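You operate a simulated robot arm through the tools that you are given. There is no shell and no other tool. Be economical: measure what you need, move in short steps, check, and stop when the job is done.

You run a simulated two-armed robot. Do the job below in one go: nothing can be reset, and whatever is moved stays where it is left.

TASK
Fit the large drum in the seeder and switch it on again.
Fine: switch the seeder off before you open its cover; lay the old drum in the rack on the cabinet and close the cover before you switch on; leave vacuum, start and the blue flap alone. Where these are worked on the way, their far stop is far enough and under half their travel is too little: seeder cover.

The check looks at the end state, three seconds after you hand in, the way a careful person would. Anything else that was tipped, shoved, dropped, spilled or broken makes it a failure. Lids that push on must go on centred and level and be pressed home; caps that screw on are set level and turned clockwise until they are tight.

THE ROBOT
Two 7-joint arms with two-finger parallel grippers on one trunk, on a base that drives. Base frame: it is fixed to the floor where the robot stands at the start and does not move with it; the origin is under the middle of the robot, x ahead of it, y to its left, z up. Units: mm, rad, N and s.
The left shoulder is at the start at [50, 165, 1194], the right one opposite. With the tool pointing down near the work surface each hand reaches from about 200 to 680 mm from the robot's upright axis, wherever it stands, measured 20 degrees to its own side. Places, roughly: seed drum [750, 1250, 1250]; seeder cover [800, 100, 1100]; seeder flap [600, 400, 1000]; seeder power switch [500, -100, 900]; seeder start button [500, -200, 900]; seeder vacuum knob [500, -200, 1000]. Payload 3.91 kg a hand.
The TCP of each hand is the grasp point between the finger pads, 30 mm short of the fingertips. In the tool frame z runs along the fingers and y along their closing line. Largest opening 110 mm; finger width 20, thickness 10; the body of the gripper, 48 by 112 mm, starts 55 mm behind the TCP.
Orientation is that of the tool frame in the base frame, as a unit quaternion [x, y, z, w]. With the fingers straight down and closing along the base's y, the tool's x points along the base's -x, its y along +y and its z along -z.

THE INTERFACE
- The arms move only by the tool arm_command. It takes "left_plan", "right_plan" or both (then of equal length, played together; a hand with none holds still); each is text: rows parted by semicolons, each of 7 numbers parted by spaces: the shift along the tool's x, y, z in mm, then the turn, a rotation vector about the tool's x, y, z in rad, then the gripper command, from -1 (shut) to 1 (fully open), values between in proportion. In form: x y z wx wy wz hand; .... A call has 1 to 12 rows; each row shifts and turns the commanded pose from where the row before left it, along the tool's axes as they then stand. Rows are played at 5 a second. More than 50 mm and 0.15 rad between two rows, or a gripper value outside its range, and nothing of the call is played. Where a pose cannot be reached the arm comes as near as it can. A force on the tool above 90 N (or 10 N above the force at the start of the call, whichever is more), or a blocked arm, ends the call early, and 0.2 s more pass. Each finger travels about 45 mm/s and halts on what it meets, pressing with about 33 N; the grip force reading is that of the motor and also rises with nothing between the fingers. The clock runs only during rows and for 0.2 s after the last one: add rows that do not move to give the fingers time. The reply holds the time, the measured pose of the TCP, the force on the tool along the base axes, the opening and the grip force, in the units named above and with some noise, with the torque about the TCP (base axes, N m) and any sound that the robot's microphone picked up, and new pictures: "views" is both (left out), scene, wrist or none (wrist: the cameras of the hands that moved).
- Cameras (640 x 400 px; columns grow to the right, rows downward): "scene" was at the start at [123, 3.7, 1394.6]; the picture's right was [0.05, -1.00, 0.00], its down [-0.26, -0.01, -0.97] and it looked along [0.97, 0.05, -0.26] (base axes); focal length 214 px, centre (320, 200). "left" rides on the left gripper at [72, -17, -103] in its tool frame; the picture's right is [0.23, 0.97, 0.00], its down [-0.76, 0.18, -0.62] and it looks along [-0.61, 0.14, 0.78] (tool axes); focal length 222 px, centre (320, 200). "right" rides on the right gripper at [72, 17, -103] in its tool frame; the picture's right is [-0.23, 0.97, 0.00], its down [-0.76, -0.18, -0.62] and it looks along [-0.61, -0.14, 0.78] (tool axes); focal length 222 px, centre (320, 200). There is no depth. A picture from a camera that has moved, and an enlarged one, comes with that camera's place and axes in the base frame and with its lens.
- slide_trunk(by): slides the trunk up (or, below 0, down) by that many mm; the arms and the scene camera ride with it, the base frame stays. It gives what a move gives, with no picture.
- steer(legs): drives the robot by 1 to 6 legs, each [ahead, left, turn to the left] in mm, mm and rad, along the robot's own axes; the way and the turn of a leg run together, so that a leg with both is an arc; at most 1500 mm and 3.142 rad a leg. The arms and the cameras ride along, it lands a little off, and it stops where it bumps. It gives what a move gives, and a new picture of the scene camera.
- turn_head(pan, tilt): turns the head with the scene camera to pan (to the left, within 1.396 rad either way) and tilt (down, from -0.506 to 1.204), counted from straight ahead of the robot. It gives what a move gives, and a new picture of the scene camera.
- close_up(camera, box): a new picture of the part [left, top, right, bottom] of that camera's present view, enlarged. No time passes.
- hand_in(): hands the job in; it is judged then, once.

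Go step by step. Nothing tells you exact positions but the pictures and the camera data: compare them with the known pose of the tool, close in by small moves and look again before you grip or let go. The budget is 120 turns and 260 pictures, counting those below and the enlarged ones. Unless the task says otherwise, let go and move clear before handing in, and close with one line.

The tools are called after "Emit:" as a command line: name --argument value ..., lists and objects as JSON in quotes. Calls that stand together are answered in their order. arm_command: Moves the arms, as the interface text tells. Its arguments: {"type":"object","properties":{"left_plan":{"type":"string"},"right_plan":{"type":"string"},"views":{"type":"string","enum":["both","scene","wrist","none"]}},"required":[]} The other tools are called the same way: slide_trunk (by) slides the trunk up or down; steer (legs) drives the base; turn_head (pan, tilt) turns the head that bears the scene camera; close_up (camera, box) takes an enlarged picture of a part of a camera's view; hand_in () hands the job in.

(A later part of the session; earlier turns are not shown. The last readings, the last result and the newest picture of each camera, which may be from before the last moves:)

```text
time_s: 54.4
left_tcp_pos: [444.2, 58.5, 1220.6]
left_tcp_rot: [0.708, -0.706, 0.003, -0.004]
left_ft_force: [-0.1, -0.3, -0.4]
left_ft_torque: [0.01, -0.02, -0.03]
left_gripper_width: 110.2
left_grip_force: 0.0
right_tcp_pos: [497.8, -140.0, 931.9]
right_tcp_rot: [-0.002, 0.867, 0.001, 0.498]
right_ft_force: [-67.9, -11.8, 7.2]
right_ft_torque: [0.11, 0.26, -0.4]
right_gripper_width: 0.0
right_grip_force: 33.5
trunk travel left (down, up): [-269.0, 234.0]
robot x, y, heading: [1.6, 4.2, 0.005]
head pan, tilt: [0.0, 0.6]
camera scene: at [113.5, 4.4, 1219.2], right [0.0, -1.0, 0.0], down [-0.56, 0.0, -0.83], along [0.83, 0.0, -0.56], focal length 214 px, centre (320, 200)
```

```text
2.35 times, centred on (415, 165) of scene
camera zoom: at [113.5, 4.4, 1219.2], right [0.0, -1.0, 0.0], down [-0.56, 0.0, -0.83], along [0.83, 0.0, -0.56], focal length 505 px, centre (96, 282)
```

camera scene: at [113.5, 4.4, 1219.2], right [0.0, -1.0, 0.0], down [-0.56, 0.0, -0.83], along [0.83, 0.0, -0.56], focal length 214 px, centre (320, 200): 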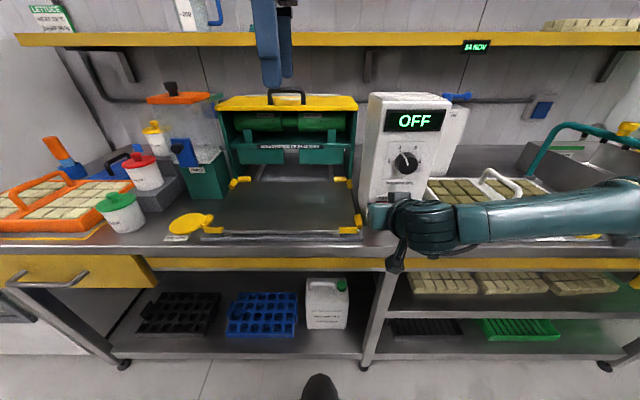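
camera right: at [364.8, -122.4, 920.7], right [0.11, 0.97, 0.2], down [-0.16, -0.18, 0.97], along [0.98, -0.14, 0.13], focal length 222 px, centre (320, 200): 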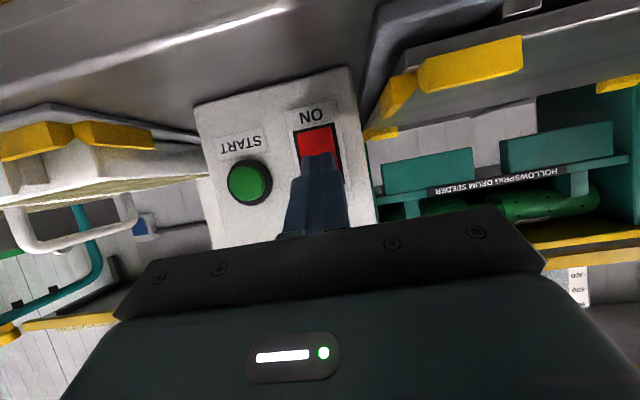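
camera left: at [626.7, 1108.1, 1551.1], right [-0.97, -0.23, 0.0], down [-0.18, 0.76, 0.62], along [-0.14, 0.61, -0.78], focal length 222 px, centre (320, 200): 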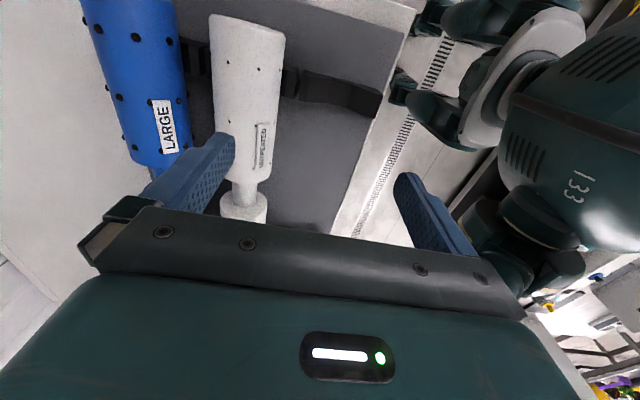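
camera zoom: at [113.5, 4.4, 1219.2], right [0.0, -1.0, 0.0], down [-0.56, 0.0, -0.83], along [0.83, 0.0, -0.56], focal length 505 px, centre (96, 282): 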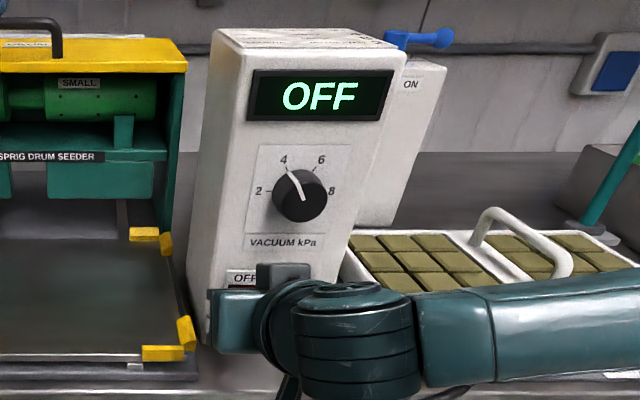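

The display shows OFF. I retract the right hand and look at the seeder head and cover.

Emit:
arm_command --right_plan "17 0 -29 0 0 0 -1;17 0 -29 0 0 0 -1;17 -20 -29 0 0 0 -1;17 -30 -29 0 0 0 -1;17 -30 -29 0 0 0 -1;0 -30 0 0 0 0 -1;0 -30 0 0 0 0 -1" --views "none"

Emit:
close_up --camera "scene" --box '[140, 70, 400, 250]'

```text
time_s: 56.0
left_tcp_pos: [452.7, 60.4, 1216.2]
left_tcp_rot: [0.709, -0.705, 0.001, -0.001]
left_ft_force: [0.1, -0.3, -0.4]
left_ft_torque: [0.04, 0.03, -0.04]
left_gripper_width: 109.9
left_grip_force: 0.2
right_tcp_pos: [442.3, -252.6, 918.3]
right_tcp_rot: [0.0, 0.866, 0.0, 0.5]
right_ft_force: [0.5, 0.0, -0.8]
right_ft_torque: [0.01, 0.0, -0.03]
right_gripper_width: 0.2
right_grip_force: 32.5
right hand out of reach, approached as far as the arm can: row 3, 4, 5
trunk travel left (down, up): [-269.0, 234.0]
robot x, y, heading: [1.1, 3.4, 0.008]
head pan, tilt: [0.0, 0.6]
```

```text
2.22 times, centred on (270, 160) of scene
camera zoom: at [121.3, 5.3, 1218.3], right [0.0, -1.0, 0.0], down [-0.56, 0.0, -0.83], along [0.83, 0.0, -0.56], focal length 477 px, centre (431, 289)
```

zoom: 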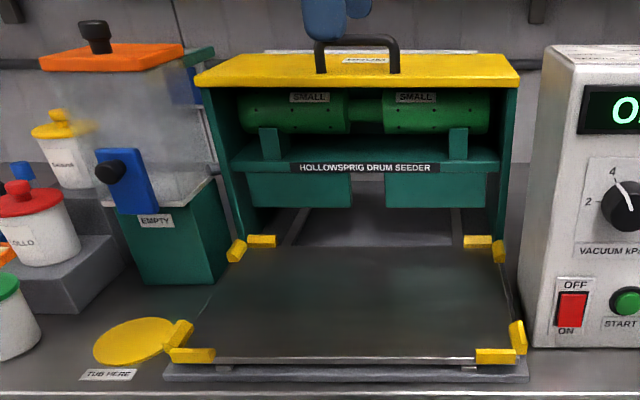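

I'll raise the trunk and right hand clear, then close in on the seeder so the left hand can grip the cover handle (bar estimated at [752, 93, 1147]).

Emit:
slide_trunk --by 200

Emit:
arm_command --right_plan "-35 -10 -20 0 0 0 -1;-35 -10 -20 0 0 0 -1;-35 -10 -20 0 0 0 -1;-35 -10 -20 0 0 0 -1;-20 0 -40 0 0 0 -1;-20 0 -40 0 0 0 -1;0 0 0 0 0 0 -1" --views "none"

```text
time_s: 58.2
left_tcp_pos: [451.0, 60.0, 1417.2]
left_tcp_rot: [0.708, -0.706, 0.001, 0.0]
left_ft_force: [0.1, 0.1, 0.1]
left_ft_torque: [0.01, 0.02, 0.0]
left_gripper_width: 110.1
left_grip_force: 0.1
right_tcp_pos: [441.8, -252.7, 1120.4]
right_tcp_rot: [0.0, 0.866, -0.001, 0.5]
right_ft_force: [0.2, -0.1, -0.1]
right_ft_torque: [0.03, 0.01, -0.01]
right_gripper_width: 0.1
right_grip_force: 32.5
trunk travel left (down, up): [-469.0, 34.0]
robot x, y, heading: [-0.7, 8.5, 0.009]
head pan, tilt: [0.0, 0.6]
```

```text
time_s: 59.8
left_tcp_pos: [452.1, 60.2, 1417.5]
left_tcp_rot: [0.708, -0.706, 0.0, 0.001]
left_ft_force: [-0.3, 0.2, -0.8]
left_ft_torque: [-0.01, -0.02, 0.05]
left_gripper_width: 110.1
left_grip_force: 0.0
right_tcp_pos: [393.8, -291.6, 1356.5]
right_tcp_rot: [0.001, 0.866, -0.001, 0.5]
right_ft_force: [-1.0, 0.5, -0.6]
right_ft_torque: [0.0, -0.02, -0.02]
right_gripper_width: 0.0
right_grip_force: 32.8
trunk travel left (down, up): [-469.0, 34.0]
robot x, y, heading: [1.2, 4.8, 0.008]
head pan, tilt: [0.0, 0.6]
```

Emit:
steer --legs '[[150, -40, 0]]'

Emit:
arm_command --left_plan "0 0 10 0.14 0 0 1;0 0 10 0.14 0 0 1;0 0 10 0.14 0 0 1;0 0 10 0.14 0 0 1;0 0 10 0.14 0 0 1;0 0 10 0.14 0 0 1;0 0 10 0.14 0 0 1;0 0 10 0.14 0 0 1;0 0 10 0.15 0 0 1;0 0 10 0.15 0 0 1;0 0 0 0.15 0 0 1;0 0 0 0 0 0 1" --views "both"

```text
time_s: 61.2
left_tcp_pos: [598.1, 21.4, 1416.5]
left_tcp_rot: [0.709, -0.705, 0.0, 0.0]
left_ft_force: [-0.6, -0.3, 0.6]
left_ft_torque: [0.01, 0.01, -0.01]
left_gripper_width: 110.2
left_grip_force: 0.0
right_tcp_pos: [540.7, -331.8, 1353.7]
right_tcp_rot: [0.001, 0.866, -0.001, 0.5]
right_ft_force: [-0.7, -0.6, -0.4]
right_ft_torque: [-0.01, -0.02, 0.01]
right_gripper_width: 0.0
right_grip_force: 33.3
trunk travel left (down, up): [-469.0, 34.0]
robot x, y, heading: [150.9, -29.5, 0.003]
head pan, tilt: [0.0, 0.6]
camera scene: at [268.3, -33.4, 1418.2], right [0.0, -1.0, 0.0], down [-0.57, 0.0, -0.82], along [0.82, 0.0, -0.57], focal length 214 px, centre (320, 200)
```

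scene: 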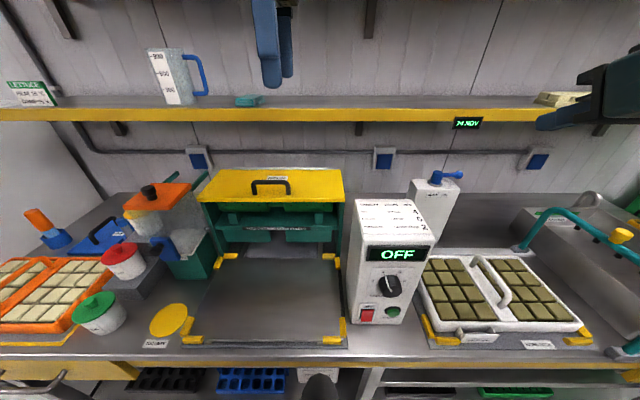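

```text
time_s: 63.8
left_tcp_pos: [652.5, 21.3, 1341.8]
left_tcp_rot: [0.501, -0.5, 0.499, -0.501]
left_ft_force: [0.2, 0.1, -0.9]
left_ft_torque: [0.0, -0.04, -0.03]
left_gripper_width: 109.8
left_grip_force: 0.0
right_tcp_pos: [540.9, -332.8, 1355.3]
right_tcp_rot: [0.001, 0.866, -0.001, 0.5]
right_ft_force: [-0.8, 0.2, 0.7]
right_ft_torque: [0.0, -0.02, -0.02]
right_gripper_width: 0.0
right_grip_force: 32.4
trunk travel left (down, up): [-469.0, 34.0]
robot x, y, heading: [147.8, -31.8, 0.001]
head pan, tilt: [0.0, 0.6]
camera scene: at [267.3, -33.2, 1418.3], right [0.0, -1.0, 0.0], down [-0.56, 0.0, -0.83], along [0.83, 0.0, -0.56], focal length 214 px, centre (320, 200)
camera left: at [549.4, -52.1, 1360.2], right [0.0, -0.23, -0.97], down [-0.63, 0.76, -0.18], along [0.78, 0.61, -0.14], focal length 222 px, centre (320, 200)
```

scene: 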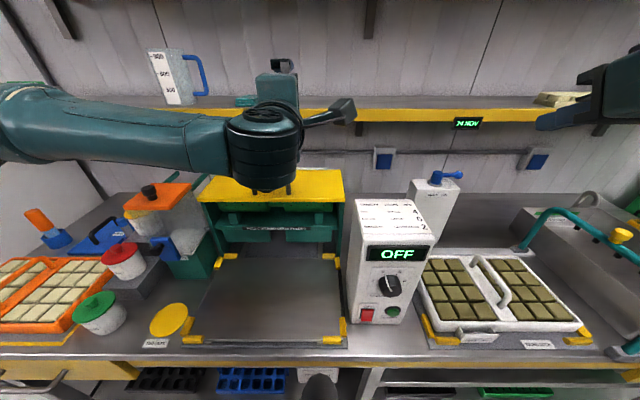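
left: 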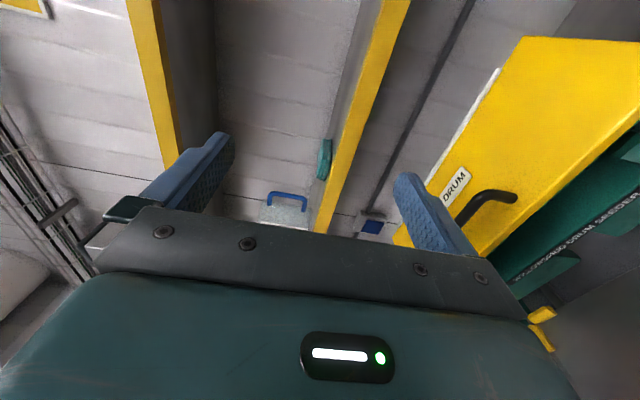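

I move the left hand in front of the handle with the gripper partly closed.

Emit:
arm_command --left_plan "-15 40 0 0 0 0 -0.27;-15 40 0 0 0 0 -0.27;-15 40 0 0 0 0 -0.27;-15 40 10 0 0 0 -0.27;-14 39 10 0 0 0 -0.27;0 0 10 0 0 0 -0.27;0 0 0 0 0 0 -0.27;0 0 0 0 0 0 -0.27" --views "both"

Emit:
close_up --camera "scene" --box '[180, 120, 370, 240]'

```text
time_s: 65.6
left_tcp_pos: [670.6, 56.7, 1163.9]
left_tcp_rot: [0.503, -0.498, 0.497, -0.501]
left_ft_force: [0.3, 0.0, 0.1]
left_ft_torque: [0.0, 0.0, 0.0]
left_gripper_width: 40.4
left_grip_force: 0.0
left hand out of reach, approached as far as the arm can: row 4, 5, 6
right_tcp_pos: [540.1, -331.3, 1355.0]
right_tcp_rot: [0.001, 0.866, -0.001, 0.5]
right_ft_force: [0.5, 0.0, -0.8]
right_ft_torque: [0.02, 0.03, 0.0]
right_gripper_width: 0.0
right_grip_force: 33.2
trunk travel left (down, up): [-469.0, 34.0]
robot x, y, heading: [150.3, -32.0, 0.009]
head pan, tilt: [0.0, 0.6]
camera scene: at [267.4, -33.2, 1418.3], right [0.0, -1.0, 0.0], down [-0.56, 0.0, -0.83], along [0.83, 0.0, -0.56], focal length 214 px, centre (320, 200)
camera left: at [568.1, -16.2, 1181.8], right [0.0, -0.23, -0.97], down [-0.63, 0.76, -0.18], along [0.78, 0.61, -0.14], focal length 222 px, centre (320, 200)
```

scene: 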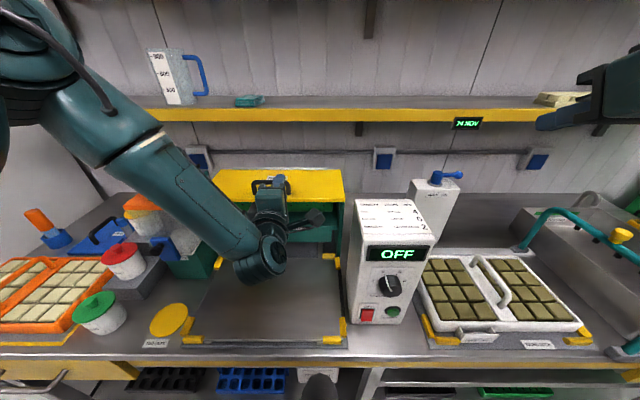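
left: 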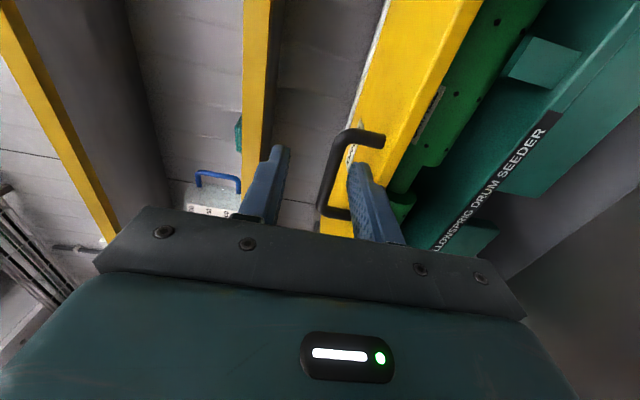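

```text
3.33 times, centred on (275, 180) of scene
camera zoom: at [267.4, -33.2, 1418.3], right [0.0, -1.0, 0.0], down [-0.56, 0.0, -0.83], along [0.83, 0.0, -0.56], focal length 715 px, centre (470, 267)
```

zoom: 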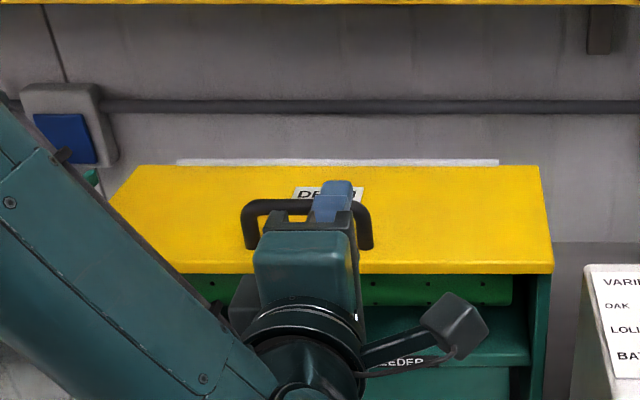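

The bar triangulates consistently to [752, 94, 1143]. I align the hand and move in.

Emit:
arm_command --left_plan "-19 10 0 0 0 0 -0.27;-19 11 0 0 0 0 -0.27;0 0 22 0 0 0 -0.27;0 0 22 0 0 0 -0.27;0 0 0 0 0 0 -0.27" --views "wrist"

```text
time_s: 66.8
left_tcp_pos: [704.4, 49.2, 1165.7]
left_tcp_rot: [0.503, -0.498, 0.497, -0.501]
left_ft_force: [-0.6, 0.5, -1.1]
left_ft_torque: [-0.01, 0.02, 0.05]
left_gripper_width: 40.2
left_grip_force: 0.0
left hand out of reach, approached as far as the arm can: row 1, 2, 3, 4
right_tcp_pos: [540.2, -332.1, 1355.2]
right_tcp_rot: [0.0, 0.866, -0.001, 0.5]
right_ft_force: [0.4, 0.5, -0.6]
right_ft_torque: [-0.01, -0.03, 0.03]
right_gripper_width: 0.0
right_grip_force: 33.2
trunk travel left (down, up): [-469.0, 34.0]
robot x, y, heading: [149.0, -32.2, 0.006]
head pan, tilt: [0.0, 0.6]
camera left: at [601.5, -25.2, 1183.3], right [0.0, -0.23, -0.97], down [-0.63, 0.76, -0.18], along [0.78, 0.61, -0.14], focal length 222 px, centre (320, 200)
```

left: 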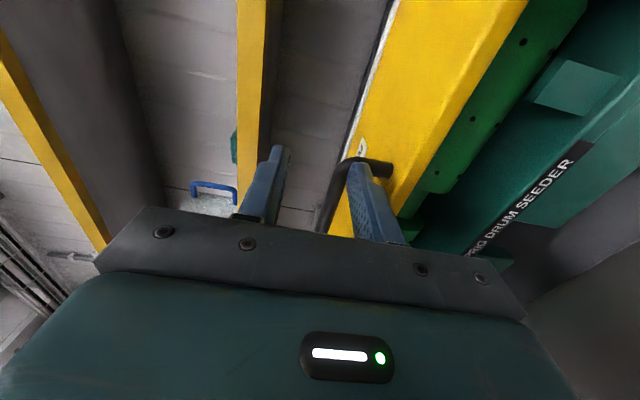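

The arm is at a joint limit here, so I'll use the base and trunk: back off slightly, raise the arm relative to the trunk, lower the trunk and shift left.

Emit:
arm_command --left_plan "0 -30 -10 0 0 0 -0.27;0 -35 -10 0 0 0 -0.27;0 -35 0 0 0 0 -0.27;0 0 0 0 0 0 -0.27" --views "none"

Emit:
steer --legs '[[0, 25, 0]]'

Emit:
slide_trunk --by -120

```text
time_s: 67.8
left_tcp_pos: [683.3, 47.2, 1267.2]
left_tcp_rot: [-0.501, 0.499, -0.499, 0.501]
left_ft_force: [-0.6, -0.5, -0.1]
left_ft_torque: [0.05, 0.0, 0.0]
left_gripper_width: 40.1
left_grip_force: 0.0
right_tcp_pos: [540.5, -332.3, 1353.8]
right_tcp_rot: [0.001, 0.866, -0.001, 0.5]
right_ft_force: [0.2, -0.2, -0.5]
right_ft_torque: [-0.01, 0.02, 0.04]
right_gripper_width: 0.1
right_grip_force: 32.8
trunk travel left (down, up): [-469.0, 34.0]
robot x, y, heading: [149.6, -32.7, 0.004]
head pan, tilt: [0.0, 0.6]
```

```text
time_s: 68.7
left_tcp_pos: [681.3, 73.7, 1266.5]
left_tcp_rot: [-0.501, 0.499, -0.5, 0.501]
left_ft_force: [-0.9, 0.6, 0.6]
left_ft_torque: [0.05, 0.02, -0.02]
left_gripper_width: 40.1
left_grip_force: 0.0
right_tcp_pos: [540.2, -306.4, 1356.1]
right_tcp_rot: [0.001, 0.866, -0.002, 0.5]
right_ft_force: [0.3, 0.1, -0.6]
right_ft_torque: [-0.04, -0.01, 0.01]
right_gripper_width: 0.1
right_grip_force: 33.1
trunk travel left (down, up): [-469.0, 34.0]
robot x, y, heading: [150.5, -9.7, 0.003]
head pan, tilt: [0.0, 0.6]
camera scene: at [267.4, -7.1, 1418.3], right [0.0, -1.0, 0.0], down [-0.56, 0.0, -0.83], along [0.83, 0.0, -0.56], focal length 214 px, centre (320, 200)
```

scene: 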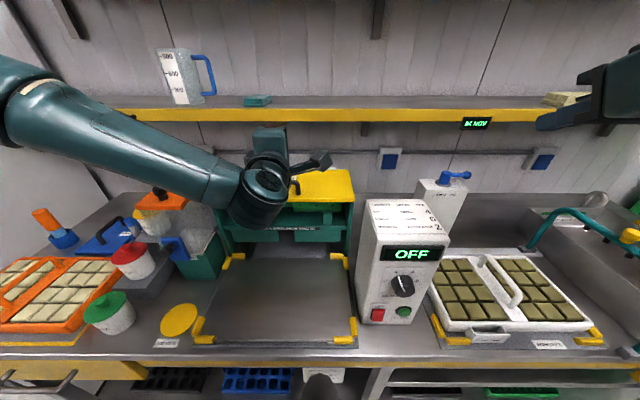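

```text
time_s: 70.2
left_tcp_pos: [681.0, 72.9, 1146.2]
left_tcp_rot: [0.501, -0.499, 0.499, -0.501]
left_ft_force: [0.7, 0.5, 0.6]
left_ft_torque: [-0.01, 0.0, 0.0]
left_gripper_width: 40.3
left_grip_force: 0.2
right_tcp_pos: [538.7, -306.4, 1234.4]
right_tcp_rot: [0.001, 0.866, -0.001, 0.5]
right_ft_force: [-0.4, 0.4, 0.2]
right_ft_torque: [0.0, 0.01, -0.02]
right_gripper_width: 0.0
right_grip_force: 32.9
trunk travel left (down, up): [-349.0, 154.0]
robot x, y, heading: [147.7, -11.1, 0.001]
head pan, tilt: [0.0, 0.6]
```

Now I align y to about 93 and look before closing in.

Emit:
arm_command --left_plan "-20 2 0 0 0 0 -0.27;0 0 15 0 0 0 -0.27;0 0 15 0 0 0 -0.27;0 0 0 0 0 0 -0.27" --views "both"

Emit:
close_up --camera "scene" --box '[200, 50, 400, 180]'

```text
time_s: 71.2
left_tcp_pos: [713.3, 93.3, 1143.9]
left_tcp_rot: [-0.501, 0.5, -0.499, 0.501]
left_ft_force: [-0.3, -0.1, -0.3]
left_ft_torque: [-0.01, 0.0, 0.02]
left_gripper_width: 40.3
left_grip_force: 0.0
right_tcp_pos: [540.5, -306.4, 1234.8]
right_tcp_rot: [0.002, 0.866, -0.002, 0.5]
right_ft_force: [-0.5, -0.5, -0.1]
right_ft_torque: [-0.01, -0.01, -0.03]
right_gripper_width: 0.0
right_grip_force: 33.1
trunk travel left (down, up): [-349.0, 154.0]
robot x, y, heading: [149.4, -7.6, 0.005]
head pan, tilt: [0.0, 0.6]
camera scene: at [267.4, -7.9, 1298.3], right [0.0, -1.0, 0.0], down [-0.56, 0.0, -0.83], along [0.83, 0.0, -0.56], focal length 214 px, centre (320, 200)
camera left: at [609.8, 20.1, 1162.1], right [0.0, -0.23, -0.97], down [-0.63, 0.76, -0.18], along [0.78, 0.61, -0.14], focal length 222 px, centre (320, 200)
```

scene: 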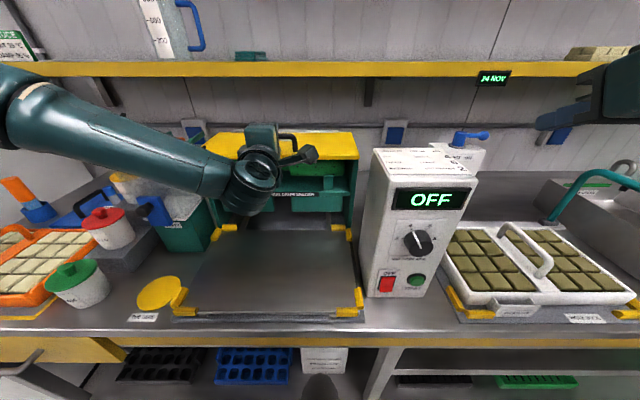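
left: 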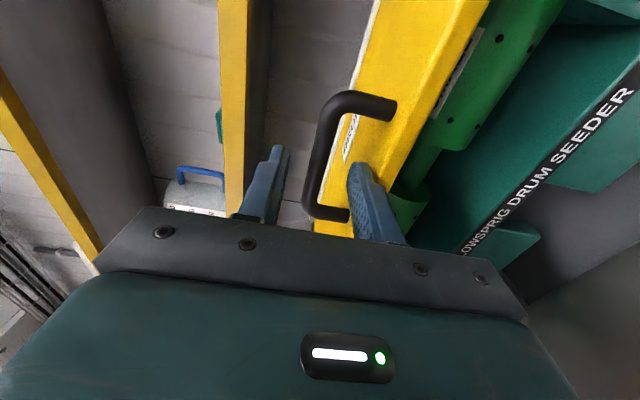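

```text
3.08 times, centred on (300, 115) of scene
camera zoom: at [267.4, -7.9, 1298.3], right [0.0, -1.0, 0.0], down [-0.56, 0.0, -0.83], along [0.83, 0.0, -0.56], focal length 660 px, centre (382, 462)
```

zoom: 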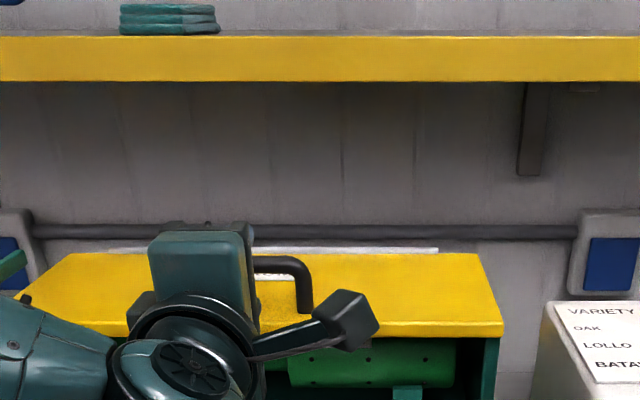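

Aligned; I move in 38 mm and close on the bar.

Emit:
arm_command --left_plan "0 0 13 0 0 0 -0.27;0 0 13 0 0 0 -0.27;0 0 12 0 0 0 -0.27;0 0 0 0 0 0 -1;0 0 0 0 0 0 -1;0 0 0 0 0 0 -1" --views "wrist"

```text
time_s: 72.6
left_tcp_pos: [750.6, 92.2, 1144.2]
left_tcp_rot: [-0.5, 0.501, -0.498, 0.5]
left_ft_force: [-0.8, 0.2, -4.3]
left_ft_torque: [0.67, 0.08, -0.08]
left_gripper_width: 12.7
left_grip_force: 44.3
right_tcp_pos: [540.7, -305.6, 1234.7]
right_tcp_rot: [0.0, 0.866, 0.0, 0.5]
right_ft_force: [-0.6, 0.0, -0.1]
right_ft_torque: [0.0, 0.0, -0.01]
right_gripper_width: 0.0
right_grip_force: 33.5
trunk travel left (down, up): [-349.0, 154.0]
robot x, y, heading: [149.4, -7.5, 0.002]
head pan, tilt: [0.0, 0.6]
camera left: at [647.5, 18.3, 1161.7], right [0.0, -0.22, -0.97], down [-0.63, 0.76, -0.17], along [0.78, 0.61, -0.14], focal length 222 px, centre (320, 200)
```

left: 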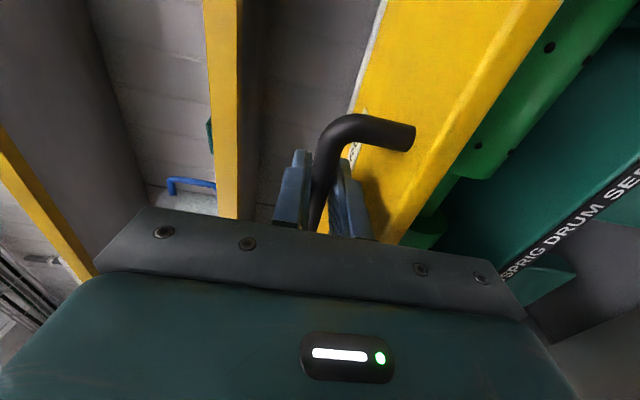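

Gripped (12.7 mm bar). I lift the cover along an arc about its rear hinge (≈[890, –, 1110]).

Emit:
arm_command --left_plan "0 -13.7 4.1 -0.1 0 0 -1;0 -13.7 4.1 -0.1 0 0 -1;0 -13.7 4.1 -0.1 0 0 -1;0 0 0 0 0 0 -1" --views "both"

```text
time_s: 73.6
left_tcp_pos: [766.1, 91.9, 1183.2]
left_tcp_rot: [0.57, -0.569, 0.418, -0.421]
left_ft_force: [-1.1, -3.4, -1.5]
left_ft_torque: [0.9, -0.16, 0.36]
left_gripper_width: 12.8
left_grip_force: 44.8
right_tcp_pos: [539.9, -306.5, 1233.3]
right_tcp_rot: [0.001, 0.866, 0.0, 0.5]
right_ft_force: [-0.4, 0.1, 0.4]
right_ft_torque: [-0.02, 0.01, 0.01]
right_gripper_width: 0.0
right_grip_force: 32.7
trunk travel left (down, up): [-349.0, 154.0]
robot x, y, heading: [149.5, -3.1, 0.007]
head pan, tilt: [0.0, 0.6]
camera scene: at [267.4, -8.6, 1298.3], right [0.0, -1.0, 0.0], down [-0.56, 0.0, -0.83], along [0.83, 0.0, -0.56], focal length 214 px, centre (320, 200)
camera left: at [672.9, 18.2, 1231.6], right [-0.29, -0.23, -0.93], down [-0.65, 0.76, 0.02], along [0.7, 0.61, -0.37], focal length 222 px, centre (320, 200)
```

scene: 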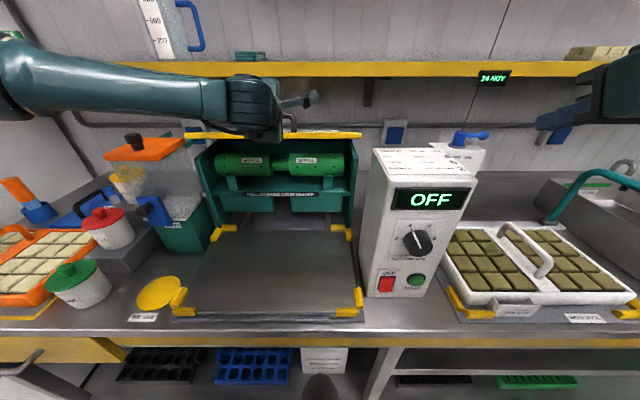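
left: 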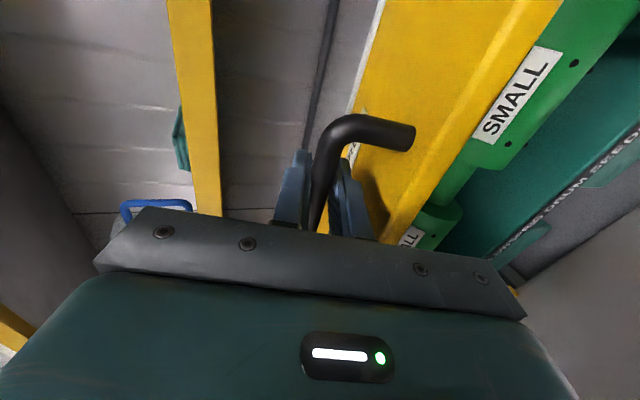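

Emit:
arm_command --left_plan "0 -13.7 4.1 -0.1 0 0 -1;0 -13.7 4.1 -0.1 0 0 -1;0 -13.7 4.1 -0.1 0 0 -1;0 -13.7 4.1 -0.1 0 0 -1;0 -13.7 4.1 -0.1 0 0 -1;0 -13.7 4.1 -0.1 0 0 -1;0 0 0 0 0 0 -1" --views "both"

```text
time_s: 75.2
left_tcp_pos: [825.9, 90.8, 1242.2]
left_tcp_rot: [0.668, -0.667, 0.233, -0.233]
left_ft_force: [-7.3, -3.9, 9.9]
left_ft_torque: [0.6, -0.11, -0.51]
left_gripper_width: 12.5
left_grip_force: 44.8
right_tcp_pos: [537.7, -307.2, 1236.0]
right_tcp_rot: [0.001, 0.866, 0.0, 0.5]
right_ft_force: [-0.2, 0.4, -1.0]
right_ft_torque: [0.01, -0.01, -0.03]
right_gripper_width: 0.1
right_grip_force: 33.1
trunk travel left (down, up): [-349.0, 154.0]
robot x, y, heading: [148.1, -7.0, 0.005]
head pan, tilt: [0.0, 0.6]
camera scene: at [265.2, -8.7, 1298.6], right [0.0, -1.0, 0.0], down [-0.56, 0.0, -0.83], along [0.83, 0.0, -0.56], focal length 214 px, centre (320, 200)
camera left: at [775.6, 18.0, 1334.6], right [-0.76, -0.23, -0.61], down [-0.53, 0.76, 0.38], along [0.38, 0.61, -0.7], focal length 222 px, centre (320, 200)
```

scene: 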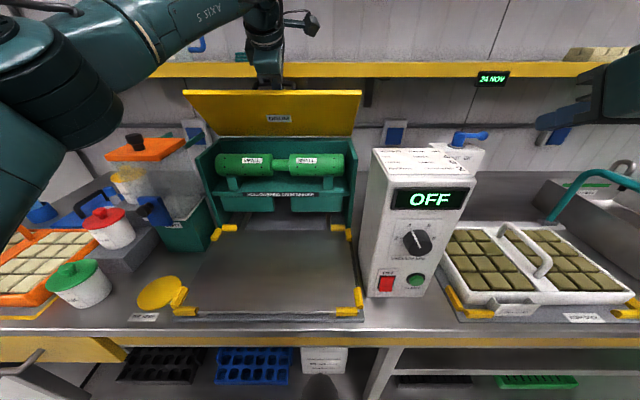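
left: 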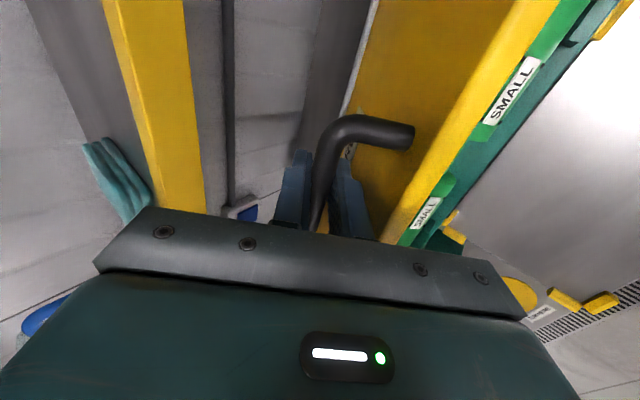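

The cover is about 50° open and tracks well. I continue with the hand's tilt held, letting the bar turn in the pads.

Emit:
arm_command --left_plan "0 -12.9 3.9 -0.03 0 0 -1;0 -13.8 5.5 -0.03 0 0 -1;0 -12.5 5.5 -0.03 0 0 -1;0 0 0 0 0 0 -1" --views "both"

```text
time_s: 76.2
left_tcp_pos: [839.3, 91.9, 1247.4]
left_tcp_rot: [-0.672, 0.672, -0.22, 0.22]
left_ft_force: [-8.6, -9.4, 17.9]
left_ft_torque: [0.42, -0.01, -0.62]
left_gripper_width: 12.6
left_grip_force: 44.3
left hand out of reach, approached as far as the arm can: row 2, 3
right_tcp_pos: [536.1, -309.1, 1235.6]
right_tcp_rot: [0.002, 0.865, 0.0, 0.502]
right_ft_force: [-0.1, 0.6, -0.1]
right_ft_torque: [-0.02, 0.03, 0.01]
right_gripper_width: 0.1
right_grip_force: 33.0
trunk travel left (down, up): [-349.0, 154.0]
robot x, y, heading: [144.6, -8.2, 0.0]
head pan, tilt: [0.0, 0.6]
camera scene: at [263.9, -9.9, 1298.8], right [0.0, -1.0, 0.0], down [-0.56, 0.0, -0.83], along [0.83, 0.0, -0.56], focal length 214 px, centre (320, 200)
camera left: at [791.8, 18.0, 1342.0], right [-0.79, -0.23, -0.58], down [-0.51, 0.76, 0.4], along [0.35, 0.61, -0.71], focal length 222 px, centre (320, 200)
```

scene: 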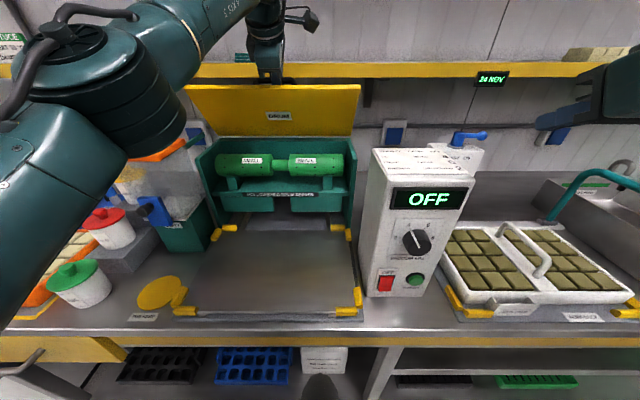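
left: 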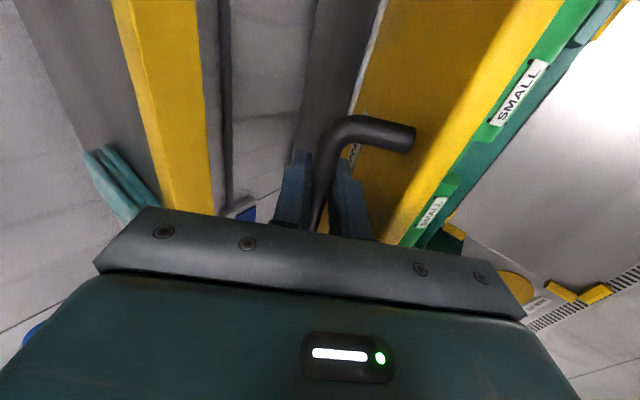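

I'm at the arm's reach; driving ahead a little will carry the cover further over.

Emit:
steer --legs '[[30, 0, 0]]'

```text
time_s: 77.0
left_tcp_pos: [866.7, 90.8, 1253.3]
left_tcp_rot: [0.671, -0.671, 0.223, -0.224]
left_ft_force: [-7.7, -12.6, 35.5]
left_ft_torque: [0.5, 0.03, -0.55]
left_gripper_width: 12.9
left_grip_force: 45.0
right_tcp_pos: [564.7, -308.0, 1237.6]
right_tcp_rot: [0.001, 0.864, 0.001, 0.503]
right_ft_force: [0.1, 0.1, -0.1]
right_ft_torque: [0.01, -0.02, 0.0]
right_gripper_width: 0.1
right_grip_force: 32.8
trunk travel left (down, up): [-349.0, 154.0]
robot x, y, heading: [175.9, -6.9, 0.005]
head pan, tilt: [0.0, 0.6]
camera scene: at [292.0, -10.6, 1299.0], right [0.0, -1.0, 0.0], down [-0.56, 0.0, -0.83], along [0.83, 0.0, -0.56], focal length 214 px, centre (320, 200)
```

scene: 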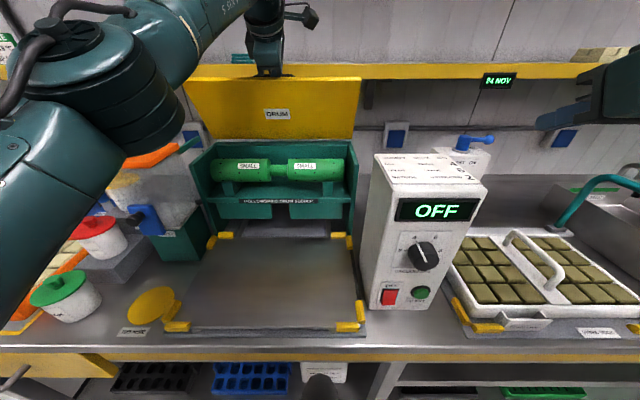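

Emit:
slide_trunk --by 6

Emit:
steer --legs '[[22, 0, 0]]'

Emit:
close_up --camera "scene" --box '[160, 40, 380, 240]'

```text
time_s: 77.6
left_tcp_pos: [872.2, 92.4, 1255.8]
left_tcp_rot: [-0.671, 0.672, -0.221, 0.221]
left_ft_force: [-0.6, -5.5, -0.5]
left_ft_torque: [0.29, -0.02, -0.67]
left_gripper_width: 12.6
left_grip_force: 44.9
right_tcp_pos: [570.5, -307.3, 1240.4]
right_tcp_rot: [0.001, 0.866, -0.001, 0.5]
right_ft_force: [0.5, -0.2, -0.8]
right_ft_torque: [0.0, 0.0, -0.01]
right_gripper_width: 0.0
right_grip_force: 33.2
trunk travel left (down, up): [-355.0, 148.0]
robot x, y, heading: [178.6, -9.5, 0.005]
head pan, tilt: [0.0, 0.6]
```

```text
time_s: 78.4
left_tcp_pos: [894.3, 91.6, 1257.0]
left_tcp_rot: [0.672, -0.671, 0.221, -0.222]
left_ft_force: [-1.1, -9.2, 5.2]
left_ft_torque: [0.48, -0.01, -0.47]
left_gripper_width: 12.6
left_grip_force: 45.2
right_tcp_pos: [592.3, -307.9, 1241.4]
right_tcp_rot: [0.002, 0.866, -0.001, 0.5]
right_ft_force: [0.7, -0.2, 0.7]
right_ft_torque: [0.0, -0.04, -0.02]
right_gripper_width: 0.0
right_grip_force: 33.0
trunk travel left (down, up): [-355.0, 148.0]
robot x, y, heading: [202.0, -7.9, -0.001]
head pan, tilt: [0.0, 0.6]
camera scene: at [318.9, -9.6, 1304.4], right [0.0, -1.0, 0.0], down [-0.56, 0.0, -0.83], along [0.83, 0.0, -0.56], focal length 214 px, centre (320, 200)
```

scene: 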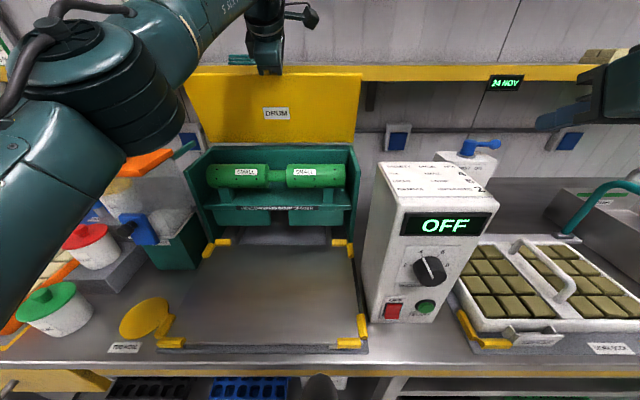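

```text
2.00 times, centred on (270, 140) of scene
camera zoom: at [318.9, -9.6, 1304.4], right [0.0, -1.0, 0.0], down [-0.56, 0.0, -0.83], along [0.83, 0.0, -0.56], focal length 429 px, centre (420, 320)
```

zoom: 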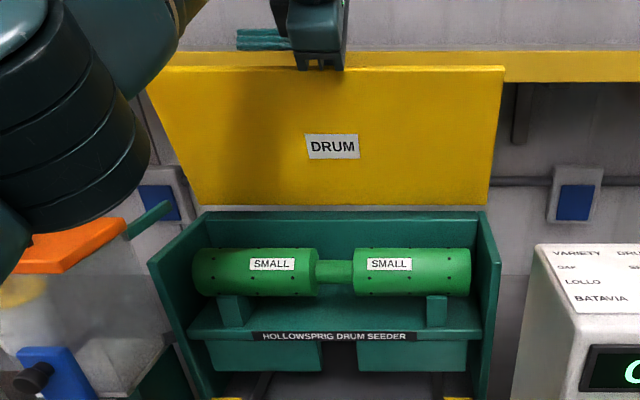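

The cover is now nearly 80° open. I open the fingers slightly around the bar to see whether it stays.

Emit:
arm_command --left_plan "0 0 0 0 0 0 -0.55;0 0 0 0 0 0 -0.55;0 0 0 0 0 0 -0.55;0 0 0 0 0 0 -0.55" --views "both"

```text
time_s: 79.4
left_tcp_pos: [894.6, 93.0, 1257.0]
left_tcp_rot: [0.671, -0.671, 0.223, -0.222]
left_ft_force: [-0.9, -0.1, -1.2]
left_ft_torque: [0.01, -0.01, 0.01]
left_gripper_width: 25.5
left_grip_force: 1.2
right_tcp_pos: [591.5, -306.2, 1240.9]
right_tcp_rot: [0.002, 0.866, -0.001, 0.5]
right_ft_force: [-0.5, 0.3, 0.1]
right_ft_torque: [0.0, -0.04, 0.0]
right_gripper_width: 0.0
right_grip_force: 33.1
trunk travel left (down, up): [-355.0, 148.0]
robot x, y, heading: [199.3, -8.0, 0.002]
head pan, tilt: [0.0, 0.6]
camera scene: at [319.5, -7.8, 1304.3], right [0.0, -1.0, 0.0], down [-0.56, 0.0, -0.83], along [0.83, 0.0, -0.56], focal length 214 px, centre (320, 200)
camera left: at [846.1, 20.4, 1350.8], right [-0.78, -0.23, -0.58], down [-0.51, 0.76, 0.39], along [0.35, 0.61, -0.71], focal length 222 px, centre (320, 200)
```

scene: 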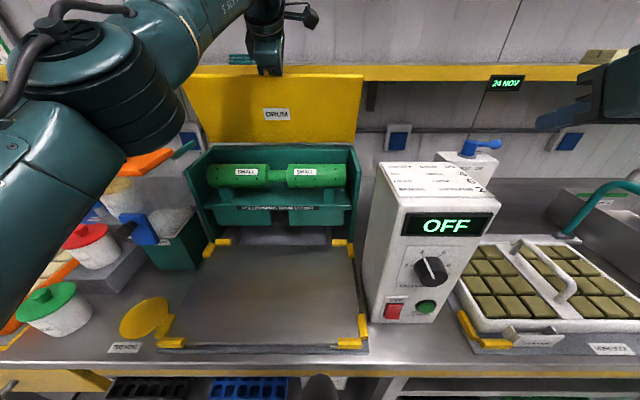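
left: 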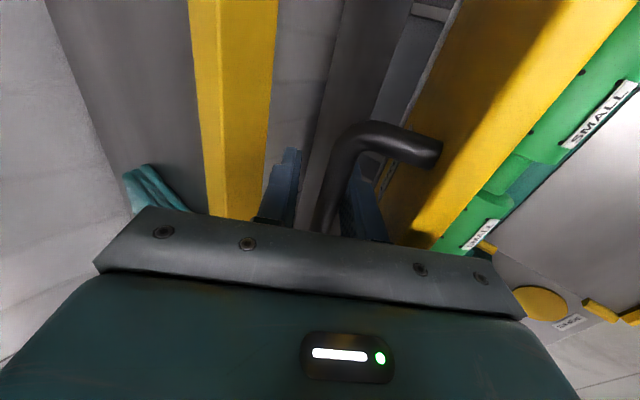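

The cover stays open on its own. I open a bit more and slip the fingers off upward, using the trunk in small steps.

Emit:
arm_command --left_plan "0 0 0 0 0 0 -0.27;0 0 0 0 0 0 -0.27;0 0 0 0 0 0 -0.27" --views "none"

Emit:
slide_trunk --by 13

Emit:
arm_command --left_plan "0 3.2 -2.4 0 0 0 -0.27;0 0 0 0 0 0 -0.27" --views "none"

Emit:
slide_trunk --by 14

Emit:
arm_command --left_plan "0 3.2 -2.4 0 0 0 -0.27;0 0 0 0 0 0 -0.27" --views "both"

```text
time_s: 80.2
left_tcp_pos: [893.8, 93.3, 1256.7]
left_tcp_rot: [-0.671, 0.672, -0.222, 0.222]
left_ft_force: [-2.0, -0.3, 0.1]
left_ft_torque: [0.0, -0.02, -0.01]
left_gripper_width: 41.1
left_grip_force: 0.4
right_tcp_pos: [591.3, -306.3, 1240.9]
right_tcp_rot: [0.001, 0.866, -0.001, 0.5]
right_ft_force: [-0.2, -0.1, -0.9]
right_ft_torque: [0.02, 0.0, 0.0]
right_gripper_width: 0.0
right_grip_force: 33.0
trunk travel left (down, up): [-355.0, 148.0]
robot x, y, heading: [202.3, -8.2, 0.004]
head pan, tilt: [0.0, 0.6]
```

```text
time_s: 80.8
left_tcp_pos: [894.4, 94.4, 1270.6]
left_tcp_rot: [0.672, -0.671, 0.223, -0.223]
left_ft_force: [-1.5, 0.0, -0.5]
left_ft_torque: [0.03, 0.01, 0.02]
left_gripper_width: 41.1
left_grip_force: 0.3
right_tcp_pos: [592.2, -306.3, 1255.3]
right_tcp_rot: [0.001, 0.866, -0.001, 0.501]
right_ft_force: [0.3, 0.6, -0.8]
right_ft_torque: [0.0, 0.05, 0.01]
right_gripper_width: 0.0
right_grip_force: 32.8
trunk travel left (down, up): [-368.0, 135.0]
robot x, y, heading: [202.3, -6.2, 0.005]
head pan, tilt: [0.0, 0.6]
```

```text
time_s: 81.4
left_tcp_pos: [890.4, 93.5, 1270.8]
left_tcp_rot: [0.672, -0.671, 0.222, -0.222]
left_ft_force: [-1.6, 0.5, -0.8]
left_ft_torque: [0.03, 0.0, 0.03]
left_gripper_width: 41.0
left_grip_force: 1.0
right_tcp_pos: [590.8, -306.2, 1254.3]
right_tcp_rot: [0.001, 0.866, -0.001, 0.5]
right_ft_force: [-0.3, 0.5, -0.2]
right_ft_torque: [0.0, -0.01, -0.02]
right_gripper_width: 0.1
right_grip_force: 32.8
trunk travel left (down, up): [-368.0, 135.0]
robot x, y, heading: [201.4, -7.7, 0.004]
head pan, tilt: [0.0, 0.6]
```

```text
time_s: 82.0
left_tcp_pos: [888.8, 93.1, 1284.1]
left_tcp_rot: [0.671, -0.671, 0.222, -0.223]
left_ft_force: [-0.9, 0.3, -2.3]
left_ft_torque: [0.03, 0.02, 0.01]
left_gripper_width: 41.0
left_grip_force: 1.0
right_tcp_pos: [592.3, -305.8, 1267.8]
right_tcp_rot: [0.001, 0.866, -0.001, 0.501]
right_ft_force: [0.8, 0.1, 0.3]
right_ft_torque: [0.03, -0.03, -0.03]
right_gripper_width: 0.0
right_grip_force: 32.9
trunk travel left (down, up): [-382.0, 121.0]
robot x, y, heading: [195.7, -6.1, -0.002]
head pan, tilt: [0.0, 0.6]
```

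```text
time_s: 82.6
left_tcp_pos: [884.8, 93.7, 1285.0]
left_tcp_rot: [0.672, -0.671, 0.222, -0.222]
left_ft_force: [-1.0, 0.3, -0.3]
left_ft_torque: [0.03, 0.06, -0.01]
left_gripper_width: 40.7
left_grip_force: 0.5
right_tcp_pos: [592.7, -306.5, 1267.9]
right_tcp_rot: [0.0, 0.866, 0.0, 0.5]
right_ft_force: [0.3, -0.4, -0.6]
right_ft_torque: [0.02, 0.0, 0.03]
right_gripper_width: 0.1
right_grip_force: 32.8
trunk travel left (down, up): [-382.0, 121.0]
robot x, y, heading: [202.6, -4.8, 0.003]
head pan, tilt: [0.0, 0.6]
camera scene: at [319.4, -7.9, 1331.3], right [0.0, -1.0, 0.0], down [-0.56, 0.0, -0.83], along [0.83, 0.0, -0.56], focal length 214 px, centre (320, 200)
camera left: at [837.7, 19.9, 1378.6], right [-0.78, -0.23, -0.58], down [-0.51, 0.76, 0.39], along [0.35, 0.61, -0.71], focal length 222 px, centre (320, 200)
```

scene: 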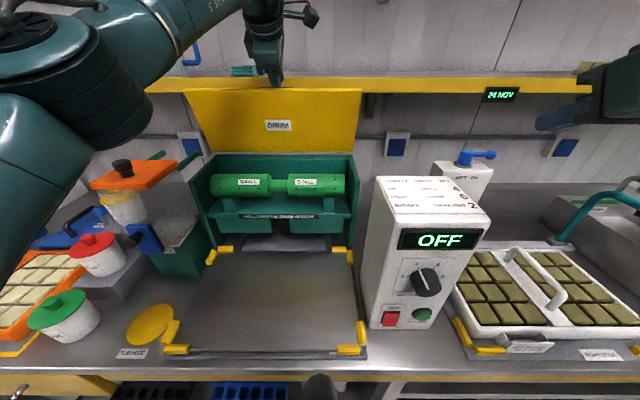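
left: 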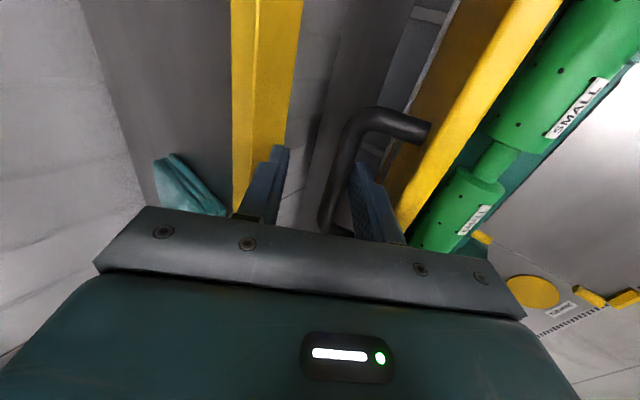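

Emit:
slide_trunk --by 14

Emit:
arm_command --left_plan "0 3.2 -2.4 0 0 0 -0.27;0 0 0 0 0 0 -0.27" --views "none"

Emit:
slide_trunk --by 35

Emit:
arm_command --left_plan "0 8 -6 0 0 0 -0.27;0 16 -12 0 0 0 -0.27;0 24 -18 0 0 0 -0.27;0 24 -18 0 0 0 -0.27;0 24 -18 0 0 0 0;0 0 0 0 0 0 0" --views "both"

```text
time_s: 83.2
left_tcp_pos: [886.6, 93.2, 1300.3]
left_tcp_rot: [0.671, -0.671, 0.223, -0.223]
left_ft_force: [-1.4, 0.4, 2.5]
left_ft_torque: [-0.04, 0.07, 0.0]
left_gripper_width: 39.6
left_grip_force: 0.0
right_tcp_pos: [591.2, -305.8, 1282.0]
right_tcp_rot: [0.002, 0.866, -0.002, 0.5]
right_ft_force: [-0.4, -0.4, -0.4]
right_ft_torque: [0.02, 0.02, 0.01]
right_gripper_width: 0.0
right_grip_force: 32.6
trunk travel left (down, up): [-396.0, 107.0]
robot x, y, heading: [201.4, -9.0, 0.003]
head pan, tilt: [0.0, 0.6]
```

```text
time_s: 83.8
left_tcp_pos: [881.7, 93.3, 1299.3]
left_tcp_rot: [-0.671, 0.672, -0.222, 0.222]
left_ft_force: [-0.5, -0.2, -0.8]
left_ft_torque: [0.01, 0.05, -0.03]
left_gripper_width: 40.8
left_grip_force: 0.7
right_tcp_pos: [593.2, -306.9, 1281.4]
right_tcp_rot: [0.001, 0.866, -0.001, 0.5]
right_ft_force: [0.1, -0.4, 0.1]
right_ft_torque: [-0.01, 0.02, -0.02]
right_gripper_width: 0.0
right_grip_force: 32.6
trunk travel left (down, up): [-396.0, 107.0]
robot x, y, heading: [202.9, -9.2, 0.0]
head pan, tilt: [0.0, 0.6]
```

```text
time_s: 84.6
left_tcp_pos: [882.0, 92.9, 1332.9]
left_tcp_rot: [0.672, -0.671, 0.222, -0.222]
left_ft_force: [0.2, 0.0, 0.6]
left_ft_torque: [0.0, 0.03, 0.02]
left_gripper_width: 40.0
left_grip_force: 0.0
right_tcp_pos: [591.8, -306.4, 1317.7]
right_tcp_rot: [0.001, 0.866, -0.001, 0.5]
right_ft_force: [0.1, 0.1, 1.1]
right_ft_torque: [0.0, -0.03, 0.01]
right_gripper_width: 0.0
right_grip_force: 33.0
trunk travel left (down, up): [-431.0, 72.0]
robot x, y, heading: [199.6, -9.2, 0.001]
head pan, tilt: [0.0, 0.6]
```

```text
time_s: 86.0
left_tcp_pos: [763.4, 92.1, 1335.7]
left_tcp_rot: [0.671, -0.671, 0.222, -0.223]
left_ft_force: [0.3, -0.9, -0.3]
left_ft_torque: [0.01, 0.04, -0.03]
left_gripper_width: 54.6
left_grip_force: 0.1
right_tcp_pos: [593.0, -307.1, 1317.0]
right_tcp_rot: [0.001, 0.866, -0.001, 0.5]
right_ft_force: [0.3, -1.0, 0.1]
right_ft_torque: [0.0, 0.02, 0.0]
right_gripper_width: 0.0
right_grip_force: 32.8
trunk travel left (down, up): [-431.0, 72.0]
robot x, y, heading: [200.0, -7.5, 0.001]
head pan, tilt: [0.0, 0.6]
camera scene: at [319.9, -8.0, 1380.2], right [0.0, -1.0, 0.0], down [-0.57, 0.0, -0.82], along [0.82, 0.0, -0.57], focal length 214 px, centre (320, 200)
camera left: at [715.0, 18.1, 1429.0], right [-0.78, -0.23, -0.58], down [-0.51, 0.76, 0.39], along [0.35, 0.61, -0.71], focal length 222 px, centre (320, 200)
```

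scene: 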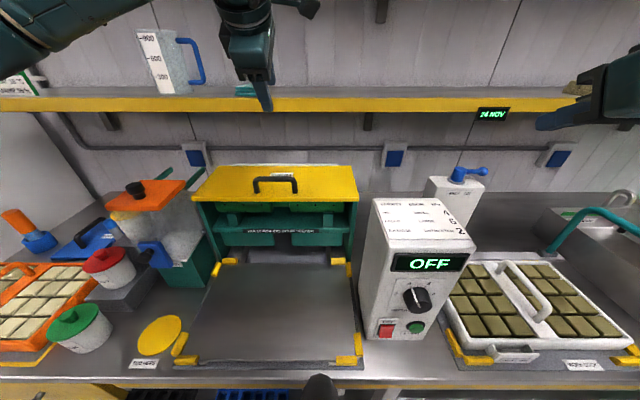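
left: 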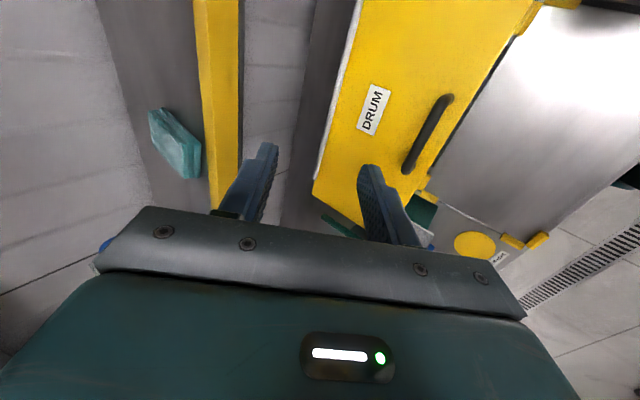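

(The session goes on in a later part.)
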